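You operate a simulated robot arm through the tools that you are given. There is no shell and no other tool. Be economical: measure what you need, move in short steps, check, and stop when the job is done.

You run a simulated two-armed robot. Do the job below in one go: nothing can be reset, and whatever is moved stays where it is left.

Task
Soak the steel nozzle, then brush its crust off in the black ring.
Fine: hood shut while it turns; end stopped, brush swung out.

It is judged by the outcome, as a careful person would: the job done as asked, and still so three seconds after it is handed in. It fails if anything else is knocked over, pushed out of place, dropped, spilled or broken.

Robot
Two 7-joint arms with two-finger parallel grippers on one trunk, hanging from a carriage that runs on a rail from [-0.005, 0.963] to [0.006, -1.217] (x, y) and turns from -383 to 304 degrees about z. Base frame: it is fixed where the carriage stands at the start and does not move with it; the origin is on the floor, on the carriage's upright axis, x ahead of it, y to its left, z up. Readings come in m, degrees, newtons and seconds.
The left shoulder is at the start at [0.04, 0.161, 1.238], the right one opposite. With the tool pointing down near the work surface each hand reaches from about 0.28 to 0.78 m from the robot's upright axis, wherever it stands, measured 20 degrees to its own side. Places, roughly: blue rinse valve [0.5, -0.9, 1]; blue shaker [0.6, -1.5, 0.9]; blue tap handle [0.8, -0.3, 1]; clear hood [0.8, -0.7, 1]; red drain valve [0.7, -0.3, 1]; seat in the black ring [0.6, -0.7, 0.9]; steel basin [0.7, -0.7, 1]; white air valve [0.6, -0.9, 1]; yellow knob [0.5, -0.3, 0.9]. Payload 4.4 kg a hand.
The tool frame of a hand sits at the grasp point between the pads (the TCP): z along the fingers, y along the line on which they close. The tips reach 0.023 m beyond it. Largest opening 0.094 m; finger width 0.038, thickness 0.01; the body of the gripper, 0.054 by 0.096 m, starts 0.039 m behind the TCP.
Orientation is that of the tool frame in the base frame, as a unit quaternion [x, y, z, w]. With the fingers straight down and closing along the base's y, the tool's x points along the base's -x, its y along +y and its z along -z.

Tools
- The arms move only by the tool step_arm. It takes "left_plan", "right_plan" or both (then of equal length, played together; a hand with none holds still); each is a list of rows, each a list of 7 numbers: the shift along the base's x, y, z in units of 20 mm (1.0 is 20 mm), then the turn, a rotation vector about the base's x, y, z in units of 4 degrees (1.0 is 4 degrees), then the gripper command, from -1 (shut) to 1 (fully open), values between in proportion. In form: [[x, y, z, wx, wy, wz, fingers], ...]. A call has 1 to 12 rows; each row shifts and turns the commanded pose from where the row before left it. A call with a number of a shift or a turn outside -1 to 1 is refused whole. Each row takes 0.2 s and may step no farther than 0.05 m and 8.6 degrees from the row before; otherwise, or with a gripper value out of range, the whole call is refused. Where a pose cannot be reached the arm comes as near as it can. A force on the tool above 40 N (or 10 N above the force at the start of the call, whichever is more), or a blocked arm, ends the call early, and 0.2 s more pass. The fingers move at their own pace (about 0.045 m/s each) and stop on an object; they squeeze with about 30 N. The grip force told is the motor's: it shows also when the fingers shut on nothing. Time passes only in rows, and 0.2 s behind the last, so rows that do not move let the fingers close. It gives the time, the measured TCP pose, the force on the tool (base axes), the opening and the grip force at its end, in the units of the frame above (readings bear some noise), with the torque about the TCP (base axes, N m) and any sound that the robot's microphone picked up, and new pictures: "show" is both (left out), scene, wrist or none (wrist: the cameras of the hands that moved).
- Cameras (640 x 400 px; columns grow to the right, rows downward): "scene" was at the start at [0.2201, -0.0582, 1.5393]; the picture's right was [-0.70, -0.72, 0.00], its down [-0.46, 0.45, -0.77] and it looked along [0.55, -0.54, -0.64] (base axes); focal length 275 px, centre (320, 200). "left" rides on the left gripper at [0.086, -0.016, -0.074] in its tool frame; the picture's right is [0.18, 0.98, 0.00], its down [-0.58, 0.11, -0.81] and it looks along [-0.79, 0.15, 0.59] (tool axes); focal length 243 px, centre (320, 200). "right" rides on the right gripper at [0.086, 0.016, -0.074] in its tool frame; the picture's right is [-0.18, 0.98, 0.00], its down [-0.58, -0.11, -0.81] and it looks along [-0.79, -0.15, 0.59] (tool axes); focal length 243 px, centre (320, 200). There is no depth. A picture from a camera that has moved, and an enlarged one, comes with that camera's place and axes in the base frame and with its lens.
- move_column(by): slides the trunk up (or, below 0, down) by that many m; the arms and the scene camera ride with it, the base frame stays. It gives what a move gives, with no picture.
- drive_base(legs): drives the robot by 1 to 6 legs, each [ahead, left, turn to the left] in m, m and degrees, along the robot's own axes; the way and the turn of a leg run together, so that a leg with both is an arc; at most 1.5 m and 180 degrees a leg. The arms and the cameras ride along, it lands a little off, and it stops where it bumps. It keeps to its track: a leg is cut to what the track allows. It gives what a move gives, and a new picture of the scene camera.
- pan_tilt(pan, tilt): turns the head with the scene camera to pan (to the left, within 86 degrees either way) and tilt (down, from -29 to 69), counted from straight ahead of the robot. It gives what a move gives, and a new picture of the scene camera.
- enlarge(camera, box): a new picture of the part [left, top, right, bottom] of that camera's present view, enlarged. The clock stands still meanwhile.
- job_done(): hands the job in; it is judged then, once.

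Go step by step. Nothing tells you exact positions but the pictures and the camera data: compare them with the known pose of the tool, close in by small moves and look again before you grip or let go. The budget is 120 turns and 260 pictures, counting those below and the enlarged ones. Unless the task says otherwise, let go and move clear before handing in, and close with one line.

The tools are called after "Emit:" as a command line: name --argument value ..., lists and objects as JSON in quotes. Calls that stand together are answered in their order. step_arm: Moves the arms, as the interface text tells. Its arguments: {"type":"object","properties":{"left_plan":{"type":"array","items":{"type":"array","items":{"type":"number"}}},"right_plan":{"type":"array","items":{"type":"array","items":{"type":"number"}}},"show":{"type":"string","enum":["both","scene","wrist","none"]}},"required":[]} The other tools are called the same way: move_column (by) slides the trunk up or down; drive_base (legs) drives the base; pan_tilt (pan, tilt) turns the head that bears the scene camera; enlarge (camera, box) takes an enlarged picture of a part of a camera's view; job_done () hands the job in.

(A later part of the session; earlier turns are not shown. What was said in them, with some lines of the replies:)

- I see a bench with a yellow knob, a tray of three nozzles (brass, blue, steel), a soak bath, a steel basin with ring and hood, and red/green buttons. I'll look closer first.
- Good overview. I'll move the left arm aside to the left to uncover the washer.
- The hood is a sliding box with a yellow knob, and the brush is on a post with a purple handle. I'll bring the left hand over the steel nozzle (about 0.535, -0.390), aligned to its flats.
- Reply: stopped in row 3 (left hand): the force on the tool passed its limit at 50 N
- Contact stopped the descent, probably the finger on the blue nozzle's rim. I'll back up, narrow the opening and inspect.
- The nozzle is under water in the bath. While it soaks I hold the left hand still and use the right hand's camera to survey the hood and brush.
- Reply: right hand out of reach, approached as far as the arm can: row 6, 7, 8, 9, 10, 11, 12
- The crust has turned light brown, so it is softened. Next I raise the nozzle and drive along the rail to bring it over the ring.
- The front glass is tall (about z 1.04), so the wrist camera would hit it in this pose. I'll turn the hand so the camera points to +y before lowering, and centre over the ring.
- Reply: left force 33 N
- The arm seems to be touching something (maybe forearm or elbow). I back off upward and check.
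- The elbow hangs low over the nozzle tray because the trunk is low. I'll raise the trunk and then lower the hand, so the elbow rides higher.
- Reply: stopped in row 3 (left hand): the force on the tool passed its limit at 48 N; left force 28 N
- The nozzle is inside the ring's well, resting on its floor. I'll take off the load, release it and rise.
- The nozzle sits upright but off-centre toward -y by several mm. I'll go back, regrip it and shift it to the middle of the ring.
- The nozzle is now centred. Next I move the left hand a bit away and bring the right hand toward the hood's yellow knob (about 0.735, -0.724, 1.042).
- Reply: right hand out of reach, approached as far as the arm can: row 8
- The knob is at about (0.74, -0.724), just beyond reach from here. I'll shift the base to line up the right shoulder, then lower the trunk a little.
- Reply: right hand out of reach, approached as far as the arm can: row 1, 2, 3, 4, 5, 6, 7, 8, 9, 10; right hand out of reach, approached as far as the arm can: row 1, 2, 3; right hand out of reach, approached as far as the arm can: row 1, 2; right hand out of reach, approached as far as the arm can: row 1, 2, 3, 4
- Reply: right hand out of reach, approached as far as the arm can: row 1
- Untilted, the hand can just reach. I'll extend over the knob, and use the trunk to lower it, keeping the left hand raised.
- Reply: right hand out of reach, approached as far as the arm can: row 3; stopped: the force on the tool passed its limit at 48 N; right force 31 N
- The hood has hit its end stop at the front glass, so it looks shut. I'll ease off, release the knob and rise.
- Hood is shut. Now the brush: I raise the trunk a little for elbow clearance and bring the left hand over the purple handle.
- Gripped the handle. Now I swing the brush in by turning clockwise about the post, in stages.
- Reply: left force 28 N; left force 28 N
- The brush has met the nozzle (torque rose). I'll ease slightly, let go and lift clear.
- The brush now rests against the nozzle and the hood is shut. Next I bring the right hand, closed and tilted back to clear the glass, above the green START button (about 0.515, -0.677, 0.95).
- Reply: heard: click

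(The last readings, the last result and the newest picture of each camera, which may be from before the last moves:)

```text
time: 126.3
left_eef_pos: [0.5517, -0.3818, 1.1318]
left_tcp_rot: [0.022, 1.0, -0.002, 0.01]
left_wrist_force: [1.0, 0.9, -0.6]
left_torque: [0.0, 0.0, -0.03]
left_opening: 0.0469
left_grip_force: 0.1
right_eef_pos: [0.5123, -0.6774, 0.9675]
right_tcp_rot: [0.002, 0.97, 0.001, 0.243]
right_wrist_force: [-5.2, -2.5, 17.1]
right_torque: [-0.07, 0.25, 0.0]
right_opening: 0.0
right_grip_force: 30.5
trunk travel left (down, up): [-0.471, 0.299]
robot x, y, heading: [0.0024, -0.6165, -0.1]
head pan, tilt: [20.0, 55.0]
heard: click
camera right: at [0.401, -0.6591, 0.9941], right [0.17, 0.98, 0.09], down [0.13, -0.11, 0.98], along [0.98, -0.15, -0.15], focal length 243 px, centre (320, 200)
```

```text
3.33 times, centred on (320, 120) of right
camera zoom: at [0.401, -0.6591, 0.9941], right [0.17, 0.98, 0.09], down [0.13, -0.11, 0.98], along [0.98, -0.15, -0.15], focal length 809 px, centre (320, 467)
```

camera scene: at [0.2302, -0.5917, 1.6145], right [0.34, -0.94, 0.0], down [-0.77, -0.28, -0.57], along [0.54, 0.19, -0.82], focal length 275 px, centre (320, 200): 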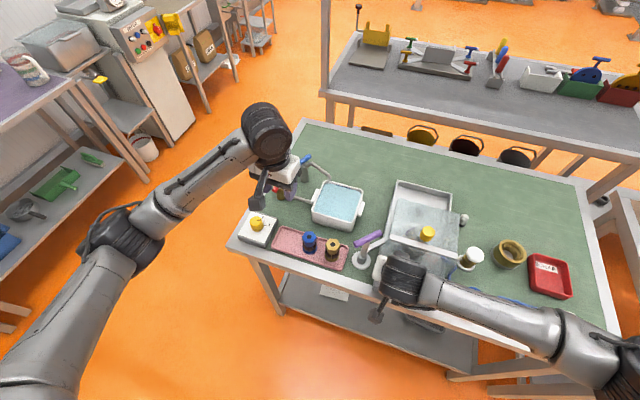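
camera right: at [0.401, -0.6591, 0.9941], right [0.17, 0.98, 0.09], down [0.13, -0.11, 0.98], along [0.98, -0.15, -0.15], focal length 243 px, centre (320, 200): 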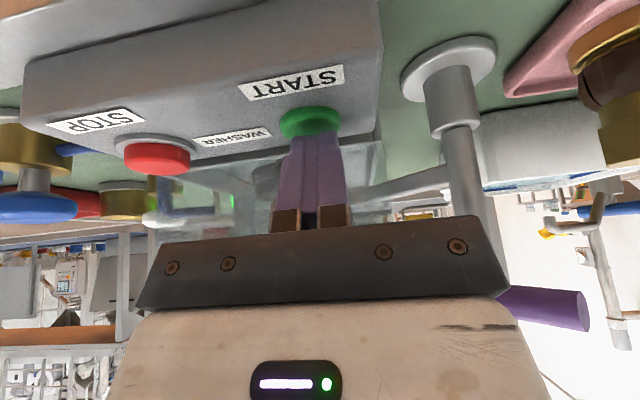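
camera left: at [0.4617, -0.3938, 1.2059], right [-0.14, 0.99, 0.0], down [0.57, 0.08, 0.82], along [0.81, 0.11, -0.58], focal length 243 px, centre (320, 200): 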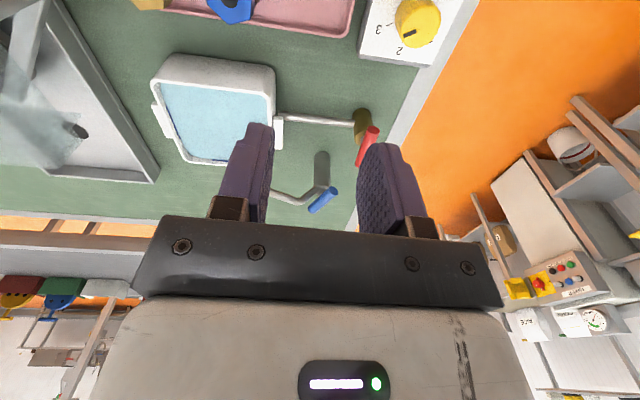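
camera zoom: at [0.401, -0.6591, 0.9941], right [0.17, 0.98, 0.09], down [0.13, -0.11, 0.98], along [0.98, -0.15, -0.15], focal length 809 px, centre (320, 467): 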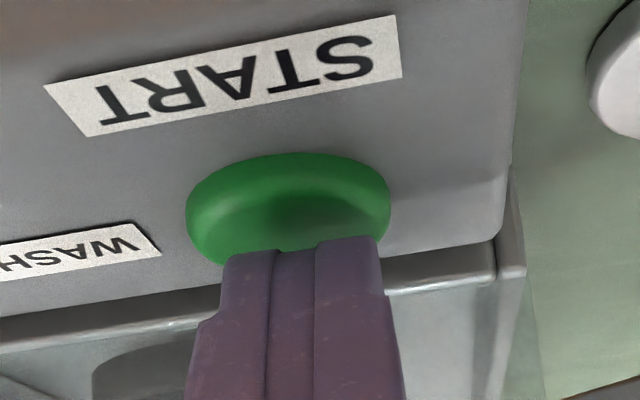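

A click, and a green light shows beyond: the washer has started. I'll lift off and watch the nozzle.

Emit:
step_arm --right_plan '[[0, 0, 0.6, 0, 0, 0, -1], [0, 0, 1, 0, 0, 0, -1], [0, 0, 1, 0, 0, 0, -1], [0, -0.5, 1, 0, 0, 0, -1], [0, -1, 1, 0, 0, 0, -1], [0, -1, 0, 0, 0, 0, -1], [0, -1, 0, 0, 0, 0, -1], [0, -1, 0, 0, 0, 0, -1], [-0.5, -1, 0, 0, 0, 0, -1], [-0.5, -1, 0, 0, 0, 0, -1]]' --show "scene"

Emit:
enlarge --camera "scene" --box '[360, 180, 480, 270]'

```text
time: 128.5
left_eef_pos: [0.5505, -0.3819, 1.1317]
left_tcp_rot: [0.023, 1.0, -0.002, 0.009]
left_wrist_force: [0.1, -0.9, 0.1]
left_torque: [0.0, -0.07, -0.01]
left_opening: 0.047
left_grip_force: 0.1
right_eef_pos: [0.491, -0.8048, 1.0574]
right_tcp_rot: [0.002, 0.97, 0.001, 0.242]
right_wrist_force: [0.7, 0.4, 0.6]
right_torque: [0.01, -0.04, 0.02]
right_opening: 0.0
right_grip_force: 30.2
trunk travel left (down, up): [-0.471, 0.299]
robot x, y, heading: [0.0041, -0.6161, -0.3]
head pan, tilt: [20.0, 55.0]
camera scene: at [0.2301, -0.592, 1.6144], right [0.34, -0.94, 0.0], down [-0.77, -0.28, -0.57], along [0.54, 0.19, -0.82], focal length 275 px, centre (320, 200)
```

scene: 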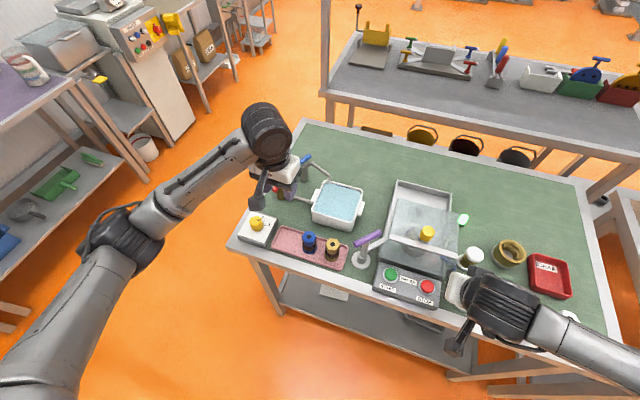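

```text
4.44 times, centred on (420, 225) of scene
camera zoom: at [0.2301, -0.592, 1.6144], right [0.34, -0.94, 0.0], down [-0.77, -0.28, -0.57], along [0.54, 0.19, -0.82], focal length 1222 px, centre (-124, 89)
```

zoom: 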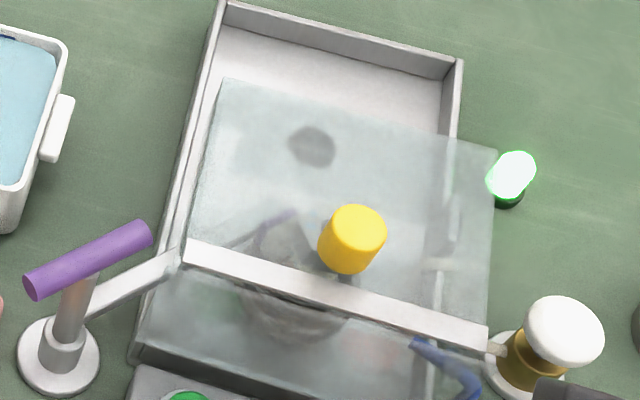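

Emit:
enlarge --camera "right" --box '[240, 40, 480, 220]'

Emit:
pan_tilt --pan -20 --tilt 55

Emit:
enlarge --camera "scene" --box '[260, 150, 360, 240]'

```text
2.22 times, centred on (360, 130) of right
camera zoom: at [0.3793, -0.7889, 1.0832], right [0.17, 0.98, 0.09], down [0.13, -0.11, 0.98], along [0.98, -0.15, -0.15], focal length 539 px, centre (231, 356)
```

zoom: 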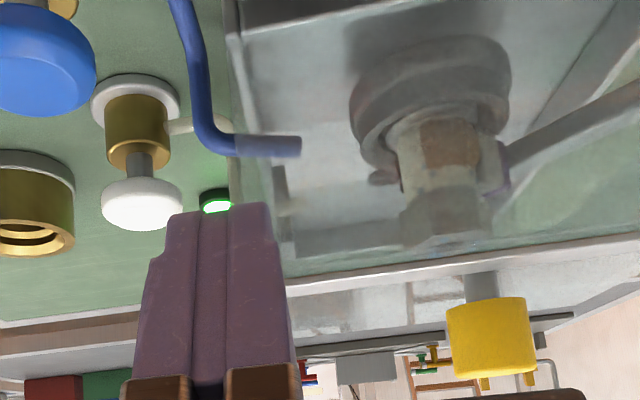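

```text
time: 129.5
left_eef_pos: [0.5513, -0.3818, 1.1318]
left_tcp_rot: [0.022, 1.0, -0.001, 0.009]
left_wrist_force: [0.5, 0.6, 0.5]
left_torque: [-0.01, 0.04, -0.04]
left_opening: 0.0469
left_grip_force: 0.0
right_eef_pos: [0.4919, -0.8049, 1.0576]
right_tcp_rot: [0.002, 0.97, 0.001, 0.241]
right_wrist_force: [0.0, -0.9, 0.5]
right_torque: [-0.01, 0.01, -0.02]
right_opening: 0.0
right_grip_force: 29.6
trunk travel left (down, up): [-0.471, 0.299]
robot x, y, heading: [0.0019, -0.6172, -0.4]
head pan, tilt: [-20.0, 55.0]
camera scene: at [0.2299, -0.641, 1.6145], right [-0.35, -0.94, 0.0], down [-0.77, 0.28, -0.57], along [0.54, -0.2, -0.82], focal length 275 px, centre (320, 200)
```

scene: 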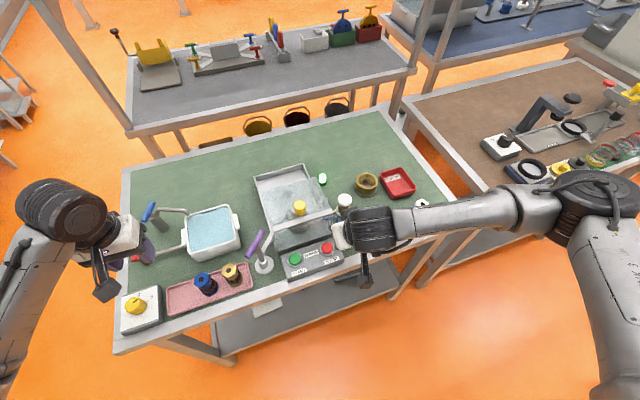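

```text
4.44 times, centred on (310, 195) of scene
camera zoom: at [0.2299, -0.641, 1.6145], right [-0.35, -0.94, 0.0], down [-0.77, 0.28, -0.57], along [0.54, -0.2, -0.82], focal length 1222 px, centre (364, 222)
```

zoom: 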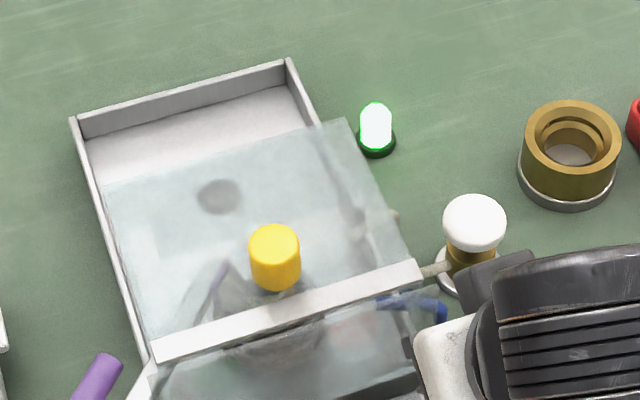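

The crust is partly gone already, viewed through the front glass. I'll wait and watch.

Emit:
step_arm --right_plan '[[0, 0, 0, 0, 0, 0, -1], [0, 0, 0, 0, 0, 0, -1], [0, 0, 0, 0, 0, 0, -1], [0, 0, 0, 0, 0, 0, -1], [0, 0, 0, 0, 0, 0, -1], [0, 0, 0, 0, 0, 0, -1], [0, 0, 0, 0, 0, 0, -1], [0, 0, 0, 0, 0, 0, -1], [0, 0, 0, 0, 0, 0, -1], [0, 0, 0, 0, 0, 0, -1], [0, 0, 0, 0, 0, 0, -1], [0, 0, 0, 0, 0, 0, -1]]' --show "none"

Emit:
enlarge --camera "right" --box '[360, 40, 480, 150]'

Emit:
step_arm --right_plan '[[0, 0, 0, 0, 0, 0, -1], [0, 0, 0, 0, 0, 0, -1]]' --show "none"

Emit:
enlarge --camera "right" --box '[360, 40, 480, 150]'

```text
time: 132.1
left_eef_pos: [0.5503, -0.3813, 1.1324]
left_tcp_rot: [0.022, 1.0, 0.0, 0.009]
left_wrist_force: [0.2, 0.8, -0.4]
left_torque: [0.01, 0.05, -0.02]
left_opening: 0.0471
left_grip_force: 0.1
right_eef_pos: [0.492, -0.8049, 1.0569]
right_tcp_rot: [0.002, 0.97, 0.001, 0.242]
right_wrist_force: [-0.5, 0.2, -0.3]
right_torque: [0.01, -0.02, 0.01]
right_opening: 0.0
right_grip_force: 30.0
trunk travel left (down, up): [-0.471, 0.299]
robot x, y, heading: [-0.0004, -0.6182, -0.3]
head pan, tilt: [-20.0, 55.0]
```

```text
3.64 times, centred on (420, 95) of right
camera zoom: at [0.3797, -0.7884, 1.0831], right [0.17, 0.98, 0.09], down [0.13, -0.11, 0.98], along [0.98, -0.15, -0.15], focal length 882 px, centre (-44, 582)
```

zoom: 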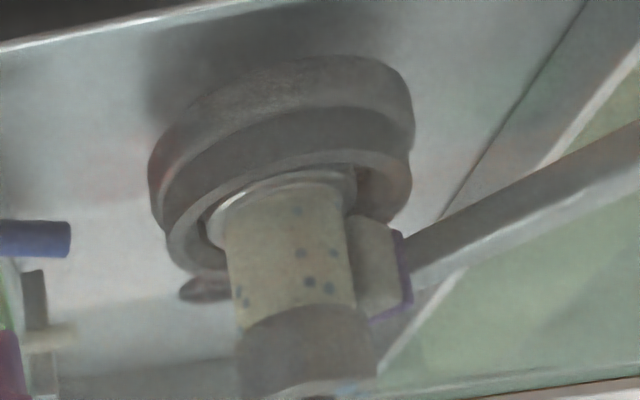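

```text
time: 132.7
left_eef_pos: [0.5506, -0.3809, 1.132]
left_tcp_rot: [0.022, 1.0, 0.0, 0.01]
left_wrist_force: [-0.4, 0.5, 0.1]
left_torque: [0.0, -0.01, 0.01]
left_opening: 0.047
left_grip_force: 0.0
right_eef_pos: [0.4914, -0.8055, 1.0575]
right_tcp_rot: [0.003, 0.97, 0.001, 0.243]
right_wrist_force: [-0.7, -0.3, -0.5]
right_torque: [-0.02, 0.01, 0.04]
right_opening: 0.0
right_grip_force: 30.5
trunk travel left (down, up): [-0.471, 0.299]
robot x, y, heading: [0.0072, -0.6162, 0.2]
head pan, tilt: [-20.0, 55.0]
```

```text
3.64 times, centred on (420, 95) of right
camera zoom: at [0.3797, -0.7884, 1.0831], right [0.17, 0.98, 0.09], down [0.13, -0.11, 0.98], along [0.98, -0.15, -0.15], focal length 882 px, centre (-44, 582)
```

zoom: 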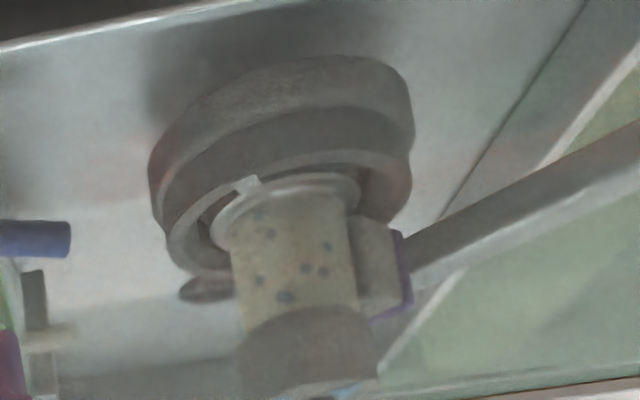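

Emit:
step_arm --right_plan '[[0, 0, 0, 0, 0, 0, -1], [0, 0, 0, 0, 0, 0, -1], [0, 0, 0, 0, 0, 0, -1], [0, 0, 0, 0, 0, 0, -1], [0, 0, 0, 0, 0, 0, -1], [0, 0, 0, 0, 0, 0, -1], [0, 0, 0, 0, 0, 0, -1], [0, 0, 0, 0, 0, 0, -1], [0, 0, 0, 0, 0, 0, -1]]' --show "none"

Emit:
enlarge --camera "right" --box '[360, 40, 480, 150]'

Emit:
step_arm --right_plan '[[0, 0, 0, 0, 0, 0, -1]]' --show "none"

Emit:
enlarge --camera "right" --box '[360, 40, 480, 150]'

Emit:
step_arm --right_plan '[[0, 0, 0, 0, 0, 0, -1]]' --show "none"

Emit:
enlarge --camera "right" --box '[360, 40, 480, 150]'

```text
time: 134.7
left_eef_pos: [0.5512, -0.3824, 1.1327]
left_tcp_rot: [0.023, 1.0, -0.001, 0.01]
left_wrist_force: [0.2, 0.0, 0.6]
left_torque: [-0.01, -0.03, 0.01]
left_opening: 0.0471
left_grip_force: 0.1
right_eef_pos: [0.4911, -0.8057, 1.057]
right_tcp_rot: [0.002, 0.97, 0.001, 0.243]
right_wrist_force: [0.1, 0.1, -0.2]
right_torque: [-0.04, 0.0, 0.02]
right_opening: 0.0
right_grip_force: 30.3
trunk travel left (down, up): [-0.471, 0.299]
robot x, y, heading: [0.0001, -0.6185, -0.2]
head pan, tilt: [-20.0, 55.0]
```

```text
3.64 times, centred on (420, 95) of right
camera zoom: at [0.3797, -0.7884, 1.0831], right [0.17, 0.98, 0.09], down [0.13, -0.11, 0.98], along [0.98, -0.15, -0.15], focal length 882 px, centre (-44, 582)
```

zoom: 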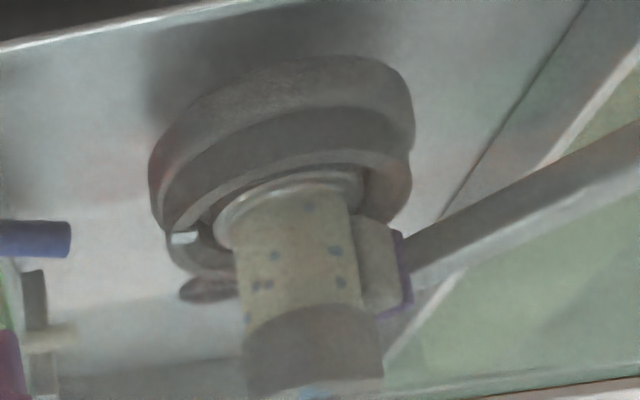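

```text
time: 135.1
left_eef_pos: [0.5506, -0.3821, 1.133]
left_tcp_rot: [0.022, 1.0, 0.0, 0.01]
left_wrist_force: [0.4, 0.1, -0.2]
left_torque: [0.01, -0.01, 0.0]
left_opening: 0.047
left_grip_force: 0.0
right_eef_pos: [0.4915, -0.806, 1.0572]
right_tcp_rot: [0.003, 0.97, 0.0, 0.242]
right_wrist_force: [-0.2, -0.9, 0.3]
right_torque: [-0.03, 0.0, 0.0]
right_opening: 0.0001
right_grip_force: 30.0
trunk travel left (down, up): [-0.471, 0.299]
robot x, y, heading: [0.0046, -0.6164, -0.3]
head pan, tilt: [-20.0, 55.0]
```

```text
3.64 times, centred on (420, 95) of right
camera zoom: at [0.3797, -0.7884, 1.0831], right [0.17, 0.98, 0.09], down [0.13, -0.11, 0.98], along [0.98, -0.15, -0.15], focal length 882 px, centre (-44, 582)
```

zoom: 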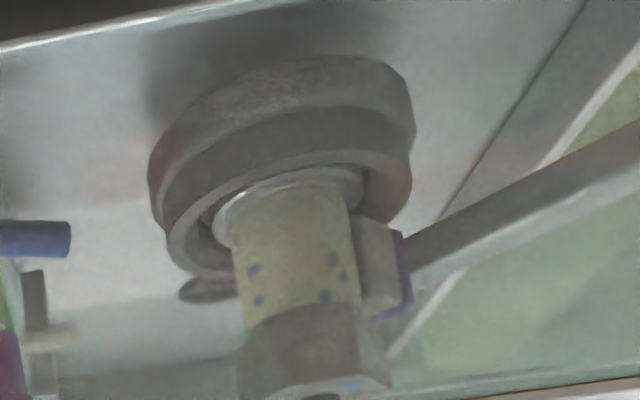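

```text
time: 135.5
left_eef_pos: [0.5512, -0.3815, 1.1328]
left_tcp_rot: [0.022, 1.0, 0.0, 0.011]
left_wrist_force: [0.1, 0.9, -0.8]
left_torque: [0.03, 0.0, 0.01]
left_opening: 0.0472
left_grip_force: 0.1
right_eef_pos: [0.4907, -0.805, 1.058]
right_tcp_rot: [0.002, 0.97, 0.001, 0.242]
right_wrist_force: [0.0, 0.2, 1.4]
right_torque: [-0.01, 0.03, 0.0]
right_opening: 0.0
right_grip_force: 30.4
trunk travel left (down, up): [-0.471, 0.299]
robot x, y, heading: [0.0017, -0.6177, -0.6]
head pan, tilt: [-20.0, 55.0]
```

```text
3.64 times, centred on (420, 95) of right
camera zoom: at [0.3798, -0.7884, 1.0832], right [0.17, 0.98, 0.09], down [0.13, -0.11, 0.98], along [0.98, -0.15, -0.15], focal length 882 px, centre (-44, 582)
```

zoom: 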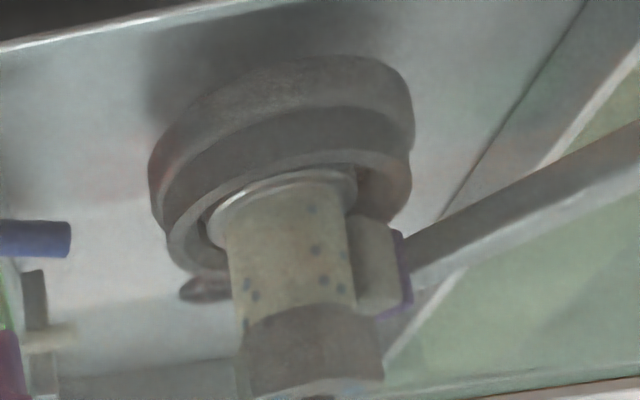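

All the crust is off. Now I press STOP with the right hand (red button about 0.513, -0.766).

Emit:
step_arm --right_plan '[[0.5, 1, 0, 0, 0, 0, -1], [0.5, 0.95, 0, 0, 0, 0, -1], [0, 0, -1, 0, 0, 0, -1], [0, 0, -1, 0, 0, 0, -1], [0, 0, -1, 0, 0, 0, -1], [0, 0, -0.6, 0, 0, 0, -1], [0, 0, 0, 0, 0, 0, -1]]' --show "wrist"

Emit:
enlarge --camera "right" --box '[240, 60, 400, 180]'

```text
time: 137.1
left_eef_pos: [0.552, -0.3807, 1.1333]
left_tcp_rot: [0.022, 1.0, 0.0, 0.009]
left_wrist_force: [-0.3, 0.3, 0.1]
left_torque: [-0.01, -0.01, 0.0]
left_opening: 0.047
left_grip_force: 0.0
right_eef_pos: [0.511, -0.7689, 0.9862]
right_tcp_rot: [0.003, 0.97, 0.0, 0.242]
right_wrist_force: [0.3, 0.1, 0.3]
right_torque: [0.02, -0.01, -0.01]
right_opening: 0.0
right_grip_force: 30.2
trunk travel left (down, up): [-0.471, 0.299]
robot x, y, heading: [0.0083, -0.6189, -0.1]
head pan, tilt: [-20.0, 55.0]
camera right: at [0.3997, -0.7507, 1.0119], right [0.17, 0.98, 0.09], down [0.13, -0.11, 0.98], along [0.98, -0.15, -0.15], focal length 243 px, centre (320, 200)
```

right: 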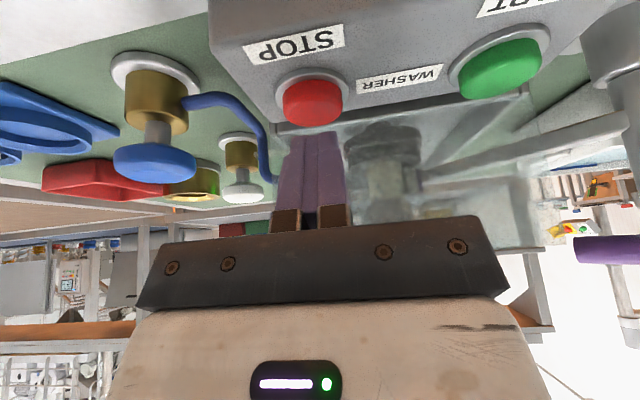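

```text
3.33 times, centred on (320, 120) of right
camera zoom: at [0.3997, -0.7507, 1.0119], right [0.17, 0.98, 0.09], down [0.13, -0.11, 0.98], along [0.98, -0.15, -0.15], focal length 809 px, centre (320, 467)
```

zoom: 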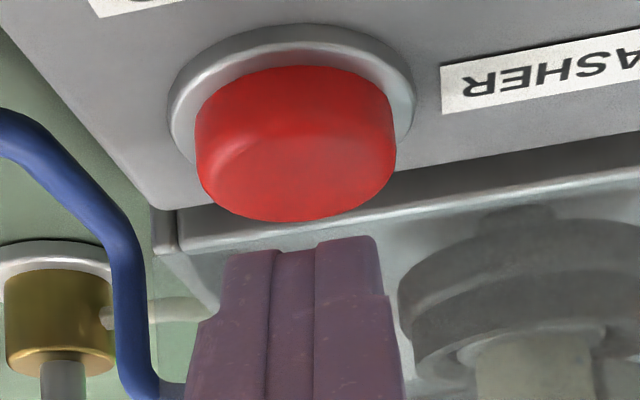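

Emit:
step_arm --right_plan '[[0.03, 0.05, -0.3, 0, 0, 0, -1], [0, 0, -0.25, 0, 0, 0, -1], [0, 0, -0.2, 0, 0, 0, -1], [0, 0, -0.2, 0, 0, 0, -1]]' --show "wrist"

```text
time: 138.1
left_eef_pos: [0.5514, -0.3822, 1.1331]
left_tcp_rot: [0.023, 1.0, 0.0, 0.01]
left_wrist_force: [-0.6, 0.4, -0.6]
left_torque: [0.01, 0.0, -0.02]
left_opening: 0.0469
left_grip_force: 0.1
right_eef_pos: [0.5124, -0.7656, 0.9694]
right_tcp_rot: [0.002, 0.97, 0.002, 0.243]
right_wrist_force: [-5.1, 0.5, 13.8]
right_torque: [0.02, 0.23, 0.02]
right_opening: 0.0
right_grip_force: 29.8
trunk travel left (down, up): [-0.471, 0.299]
robot x, y, heading: [-0.0006, -0.6159, -0.5]
head pan, tilt: [-20.0, 55.0]
heard: click
camera right: at [0.4009, -0.7487, 0.9947], right [0.17, 0.98, 0.09], down [0.13, -0.11, 0.98], along [0.98, -0.15, -0.15], focal length 243 px, centre (320, 200)
```

right: 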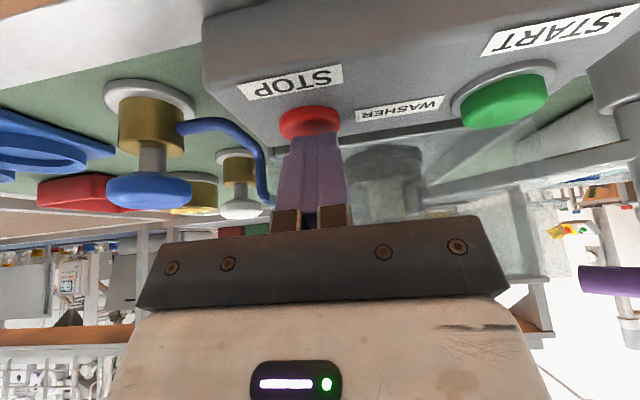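

Emit:
step_arm --right_plan '[[0, 0, 0.6, 0, 0, 0, -1], [0, 0, 1, 0, 0, 0, -1], [0, 0, 1, 0, 0, 0, -1], [0, 0, 1, 0, 0, 0, -1], [-0.5, -1, 1, 0, 0, 0, -1], [-0.5, -1, 1, 0, 0, 0, -1], [-0.5, -1, 1, 0, 0, 0, -1], [-0.5, -1, 0, 0, 1, 0, -1], [-0.5, -1, 0, 0, 1, 0, -1], [-0.5, -1, 0, 0, 1, 0, -1], [0, -1, 0, 0, 1, 0, -1], [0, -1, 0, 0, 1, 0, -1]]' --show "scene"

Emit:
enlarge --camera "scene" --box '[220, 150, 380, 290]'

```text
time: 140.7
left_eef_pos: [0.5508, -0.3813, 1.1321]
left_tcp_rot: [0.023, 1.0, -0.001, 0.01]
left_wrist_force: [-0.2, 0.1, -0.2]
left_torque: [0.01, 0.02, -0.03]
left_opening: 0.0471
left_grip_force: 0.0
right_eef_pos: [0.4548, -0.9285, 1.0991]
right_tcp_rot: [0.002, 0.998, 0.001, 0.069]
right_wrist_force: [0.7, -0.2, -0.6]
right_torque: [0.04, 0.03, 0.01]
right_opening: 0.0
right_grip_force: 29.6
trunk travel left (down, up): [-0.471, 0.299]
robot x, y, heading: [0.0044, -0.6169, -0.3]
head pan, tilt: [-20.0, 55.0]
camera scene: at [0.2299, -0.6412, 1.6145], right [-0.35, -0.94, 0.0], down [-0.77, 0.28, -0.57], along [0.54, -0.2, -0.82], focal length 275 px, centre (320, 200)
```

scene: 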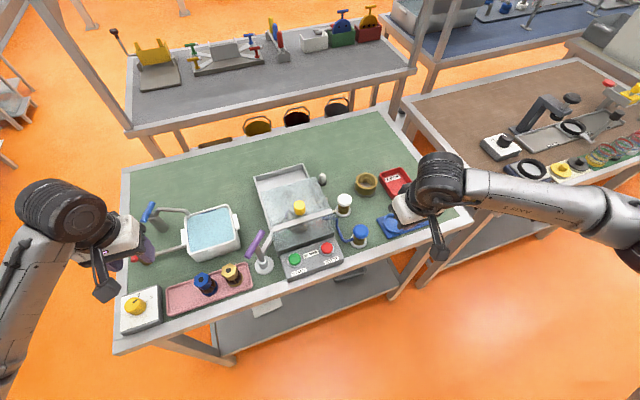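

```text
2.86 times, centred on (300, 220) of scene
camera zoom: at [0.2299, -0.6412, 1.6145], right [-0.35, -0.94, 0.0], down [-0.77, 0.28, -0.57], along [0.54, -0.2, -0.82], focal length 786 px, centre (377, 143)
```

zoom: 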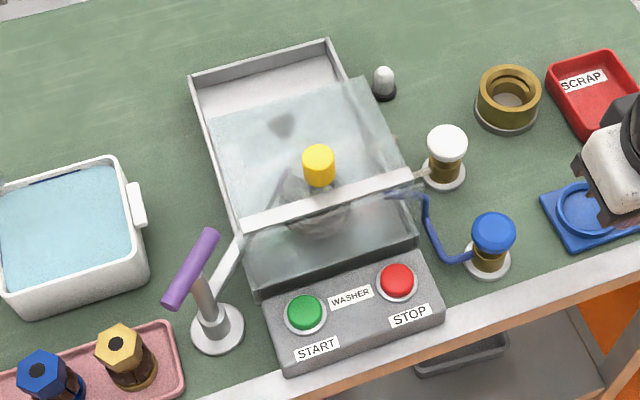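

The lamp is off: stopped. Now I return the left hand over the handle to swing the brush out.

Emit:
step_arm --left_plan '[[0, -1, 0, 0, 0, -1, 0], [0, -1, 0, 0, 0, -1, 0], [0, -1, 0, 0, 0, -1, 0], [0, -1, 0, 0, 0, -1, 0], [0, -1, 0, 0, 0, -1, 0], [0, -1, 0, 0, 0, -1, 0], [0, -1, 0, 0, 0, -1, 0], [0, -1, 0, 0, 0, -1, 0], [0, -1, 0, 0, 0, -1, 0], [0, -1, 0, 0, 0, -1, 0], [0, -0.95, 0, 0, 0, -0.3, 0]]'

Emit:
enlarge --camera "left" --box '[180, 0, 460, 220]'

```text
time: 143.1
left_eef_pos: [0.5504, -0.6025, 1.1315]
left_tcp_rot: [0.373, 0.928, -0.003, 0.009]
left_wrist_force: [-0.3, 0.1, 1.0]
left_torque: [-0.01, -0.02, -0.02]
left_opening: 0.0468
left_grip_force: 0.0
right_eef_pos: [0.454, -0.9276, 1.0994]
right_tcp_rot: [0.002, 0.998, 0.0, 0.069]
right_wrist_force: [-0.5, -0.3, -0.4]
right_torque: [0.05, 0.01, 0.04]
right_opening: 0.0001
right_grip_force: 29.8
trunk travel left (down, up): [-0.471, 0.299]
robot x, y, heading: [0.0028, -0.6167, -0.4]
head pan, tilt: [-20.0, 55.0]
camera scene: at [0.2299, -0.6413, 1.6145], right [-0.35, -0.94, 0.0], down [-0.77, 0.28, -0.57], along [0.54, -0.2, -0.82], focal length 275 px, centre (320, 200)
camera left: at [0.4758, -0.5537, 1.2055], right [0.55, 0.84, 0.0], down [0.48, -0.31, 0.82], along [0.68, -0.45, -0.58], focal length 243 px, centre (320, 200)
```

scene: 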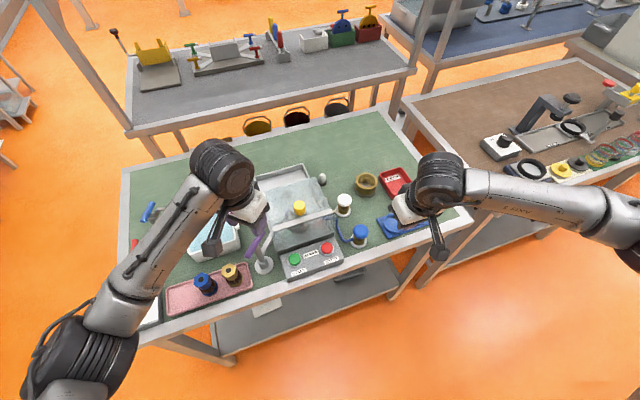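
left: 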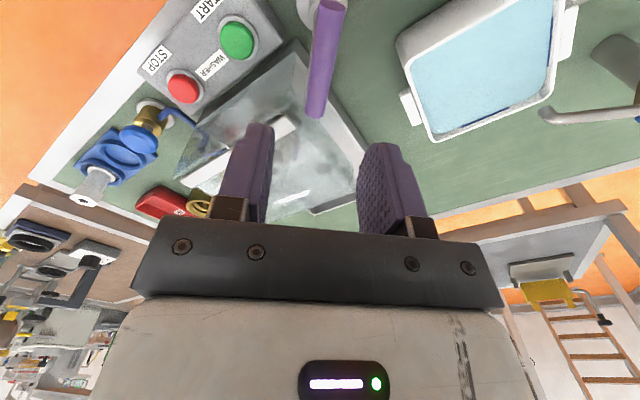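

```text
1.82 times, centred on (320, 110) of left
camera zoom: at [0.4758, -0.5537, 1.2055], right [0.55, 0.84, 0.0], down [0.48, -0.31, 0.82], along [0.68, -0.45, -0.58], focal length 441 px, centre (320, 364)
```

zoom: 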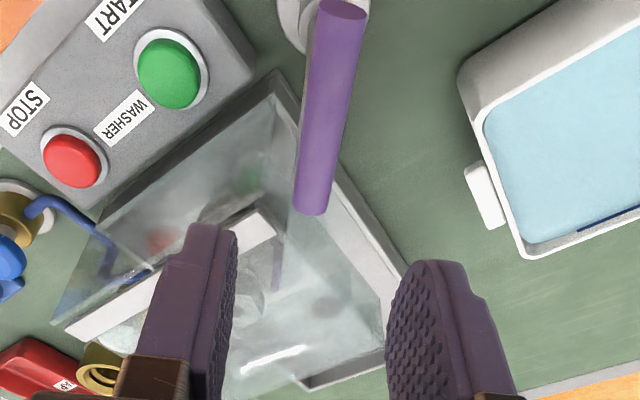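

Emit:
step_arm --left_plan '[[0.05, 0, -1, 0, 0, 0, 0], [0, 0, -1, 0, 0, 0, 0], [0, 0, -1, 0, 0, 0, 0], [0, 0, -1, 0, 0, 0, 0], [0, 0, -1, 0, 0, 0, 0], [0, 0, -0.1, 0, 0, 0, 0], [0, 0, 0, 0, 0, 0, -1], [0, 0, 0, 0, 0, 0, -1], [0, 0, 0, 0, 0, 0, -1], [0, 0, 0, 0, 0, 0, -1]]' --show "wrist"

```text
time: 145.3
left_eef_pos: [0.5507, -0.602, 1.0292]
left_tcp_rot: [0.372, 0.928, -0.003, 0.009]
left_wrist_force: [1.5, -0.4, -4.6]
left_torque: [-0.12, -0.16, 1.41]
left_opening: 0.0159
left_grip_force: 44.8
right_eef_pos: [0.4541, -0.9279, 1.0979]
right_tcp_rot: [0.003, 0.998, 0.001, 0.069]
right_wrist_force: [0.9, -0.4, -0.7]
right_torque: [-0.01, -0.01, -0.01]
right_opening: 0.0
right_grip_force: 30.3
trunk travel left (down, up): [-0.471, 0.299]
robot x, y, heading: [0.0031, -0.6146, -0.3]
head pan, tilt: [-20.0, 55.0]
camera left: at [0.4755, -0.5536, 1.1013], right [0.54, 0.84, 0.0], down [0.49, -0.31, 0.82], along [0.68, -0.45, -0.58], focal length 243 px, centre (320, 200)
```

left: 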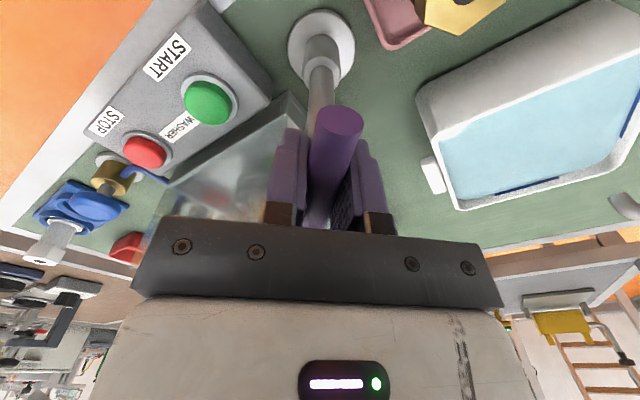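

Emit:
step_arm --left_plan '[[0, 0.02, 0, 0, 0, 1, -1], [0, 0.02, 0, 0, 0, 1, -1], [0, 0.02, 0, 0, 0, 1, -1], [0, 0.02, 0, 0, 0, 1, -1], [0, 0.02, 0, 0, 0, 1, -1], [0, 0.02, 0, 0, 0, 1, -1], [0, 0.02, 0, 0, 0, 1, -1], [0, 0.02, 0, 0, 0, 1, -1], [0, 0, 0, 0, 0, 1, -1], [0, 0, 0, 0, 0, 1, -1], [0, 0, 0, 0, 0, 0.4, -1]]' --show "scene"

Emit:
enlarge --camera "scene" --box '[200, 150, 360, 290]'

```text
time: 147.7
left_eef_pos: [0.5517, -0.5996, 1.0292]
left_tcp_rot: [0.019, 1.0, -0.001, 0.009]
left_wrist_force: [11.2, -8.1, -30.4]
left_torque: [0.23, -0.02, 0.1]
left_opening: 0.016
left_grip_force: 44.8
right_eef_pos: [0.4535, -0.9275, 1.0986]
right_tcp_rot: [0.003, 0.998, -0.001, 0.069]
right_wrist_force: [0.4, -1.7, 0.1]
right_torque: [0.03, 0.01, -0.02]
right_opening: 0.0
right_grip_force: 30.1
trunk travel left (down, up): [-0.471, 0.299]
robot x, y, heading: [0.0005, -0.6146, -0.1]
head pan, tilt: [-20.0, 55.0]
camera scene: at [0.2297, -0.6417, 1.6144], right [-0.35, -0.94, 0.0], down [-0.77, 0.28, -0.57], along [0.54, -0.2, -0.82], focal length 275 px, centre (320, 200)
```

scene: 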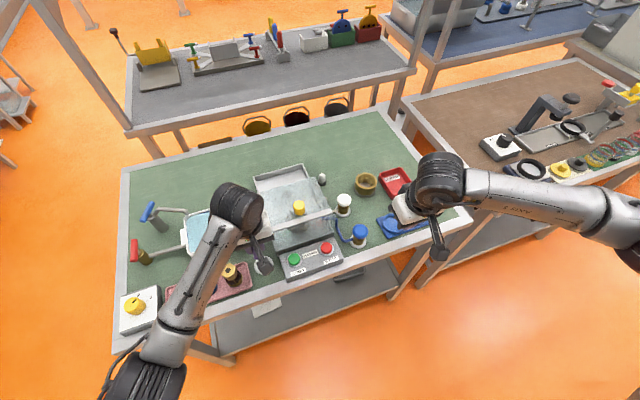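

```text
2.86 times, centred on (280, 220) of scene
camera zoom: at [0.2297, -0.6417, 1.6144], right [-0.35, -0.94, 0.0], down [-0.77, 0.28, -0.57], along [0.54, -0.2, -0.82], focal length 786 px, centre (434, 143)
```

zoom: 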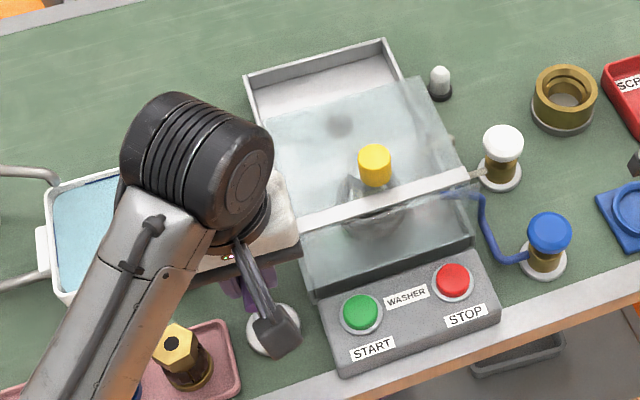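

Emit:
step_arm --left_plan '[[0, 0, -0.1, 0, 0, 0, -1], [0, 0, 0, 0, 0, 0, -0.4], [0, 0, 0, 0, 0, 0, 0], [0, 0, 0, 0, 0, 0, 0], [0, 0, 1, 0, 0, 0, 0], [0, 0, 1, 0, 0, 0, 0], [0, 0, 1, 0, 0, 0, 0], [0, 0, 1, 0, 0, 0, 0], [0, 0.5, 1, 0, 0, 0, 0], [0, 1, 0, 0, 0, 0, 0], [0, 1, 0, 0, 0, 0, 0], [0, 1, 0, 0, 0, 0, 0]]' --show "none"

Emit:
step_arm --left_plan '[[-0.3, 1, 0, 0, 0, 0, 0], [-0.3, 1, 0, 0, 0, 0, 0], [-0.3, 1, 0, 0, 0, 0, 0], [-0.3, 1, 0, 0, 0, 0, 0], [-0.3, 1, 0, 0, 0, 0, 0], [-0.3, 1, 0, 0, 0, 0, 0]]' --show "scene"

Emit:
enlarge --camera "scene" --box '[220, 150, 380, 290]'

Emit:
enlarge --camera "scene" --box '[100, 190, 280, 350]'

```text
time: 150.3
left_eef_pos: [0.5533, -0.5274, 1.1276]
left_tcp_rot: [0.019, 1.0, 0.0, 0.01]
left_wrist_force: [0.0, 0.0, 0.8]
left_torque: [0.0, 0.0, -0.03]
left_opening: 0.0469
left_grip_force: 0.2
right_eef_pos: [0.4539, -0.9271, 1.0983]
right_tcp_rot: [0.002, 0.998, 0.001, 0.069]
right_wrist_force: [0.1, 0.4, -0.1]
right_torque: [0.0, 0.01, -0.01]
right_opening: 0.0003
right_grip_force: 30.1
trunk travel left (down, up): [-0.471, 0.299]
robot x, y, heading: [-0.0004, -0.6165, -0.2]
head pan, tilt: [-20.0, 55.0]
```

```text
time: 151.7
left_eef_pos: [0.5145, -0.4051, 1.1274]
left_tcp_rot: [0.018, 1.0, -0.001, 0.01]
left_wrist_force: [0.2, 0.4, -0.1]
left_torque: [-0.02, -0.03, -0.04]
left_opening: 0.0469
left_grip_force: 0.0
right_eef_pos: [0.4549, -0.9268, 1.0981]
right_tcp_rot: [0.003, 0.998, 0.001, 0.07]
right_wrist_force: [1.2, 0.5, -0.2]
right_torque: [0.01, 0.01, 0.0]
right_opening: 0.0003
right_grip_force: 30.5
trunk travel left (down, up): [-0.471, 0.299]
robot x, y, heading: [-0.002, -0.6166, -0.1]
head pan, tilt: [-20.0, 55.0]
camera scene: at [0.2298, -0.6408, 1.6144], right [-0.35, -0.94, 0.0], down [-0.77, 0.28, -0.57], along [0.54, -0.2, -0.82], focal length 275 px, centre (320, 200)
```

scene: 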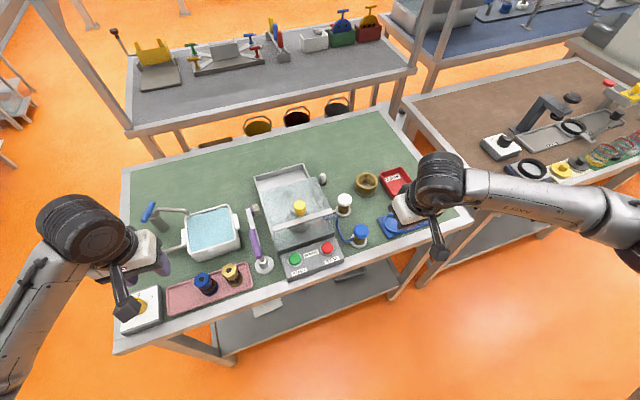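

```text
2.86 times, centred on (300, 220) of scene
camera zoom: at [0.2298, -0.6408, 1.6144], right [-0.35, -0.94, 0.0], down [-0.77, 0.28, -0.57], along [0.54, -0.2, -0.82], focal length 786 px, centre (377, 143)
```

zoom: 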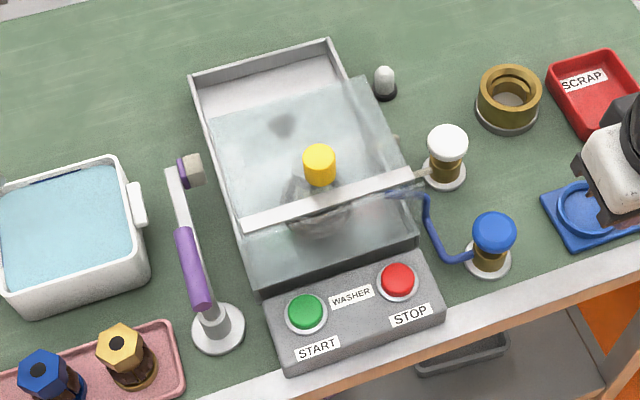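

```text
2.50 times, centred on (190, 270) of scene
camera zoom: at [0.2298, -0.6408, 1.6144], right [-0.35, -0.94, 0.0], down [-0.77, 0.28, -0.57], along [0.54, -0.2, -0.82], focal length 688 px, centre (645, 25)
```

zoom: 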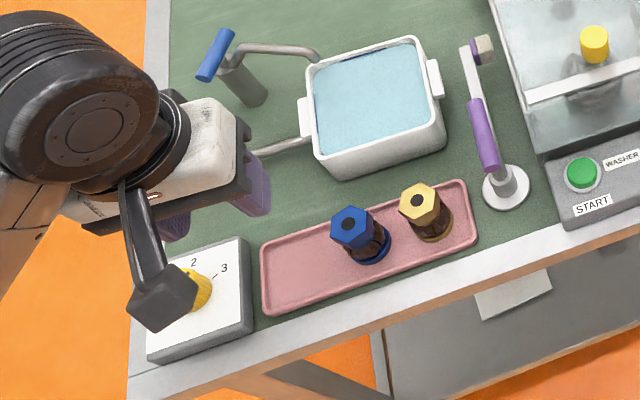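

The nozzle is soaked and its crust brushed off, the washer is stopped, the brush is back at its swung-out position, and both hands are clear. Handing in.

Emit:
job_done

```text
The job is handed in.
```

The job is handed in: the steel nozzle was soaked and its crust brushed off in the black ring with the hood shut. The washer is stopped, the lamp is off and the brush is swung out. The clean nozzle is still in the ring.
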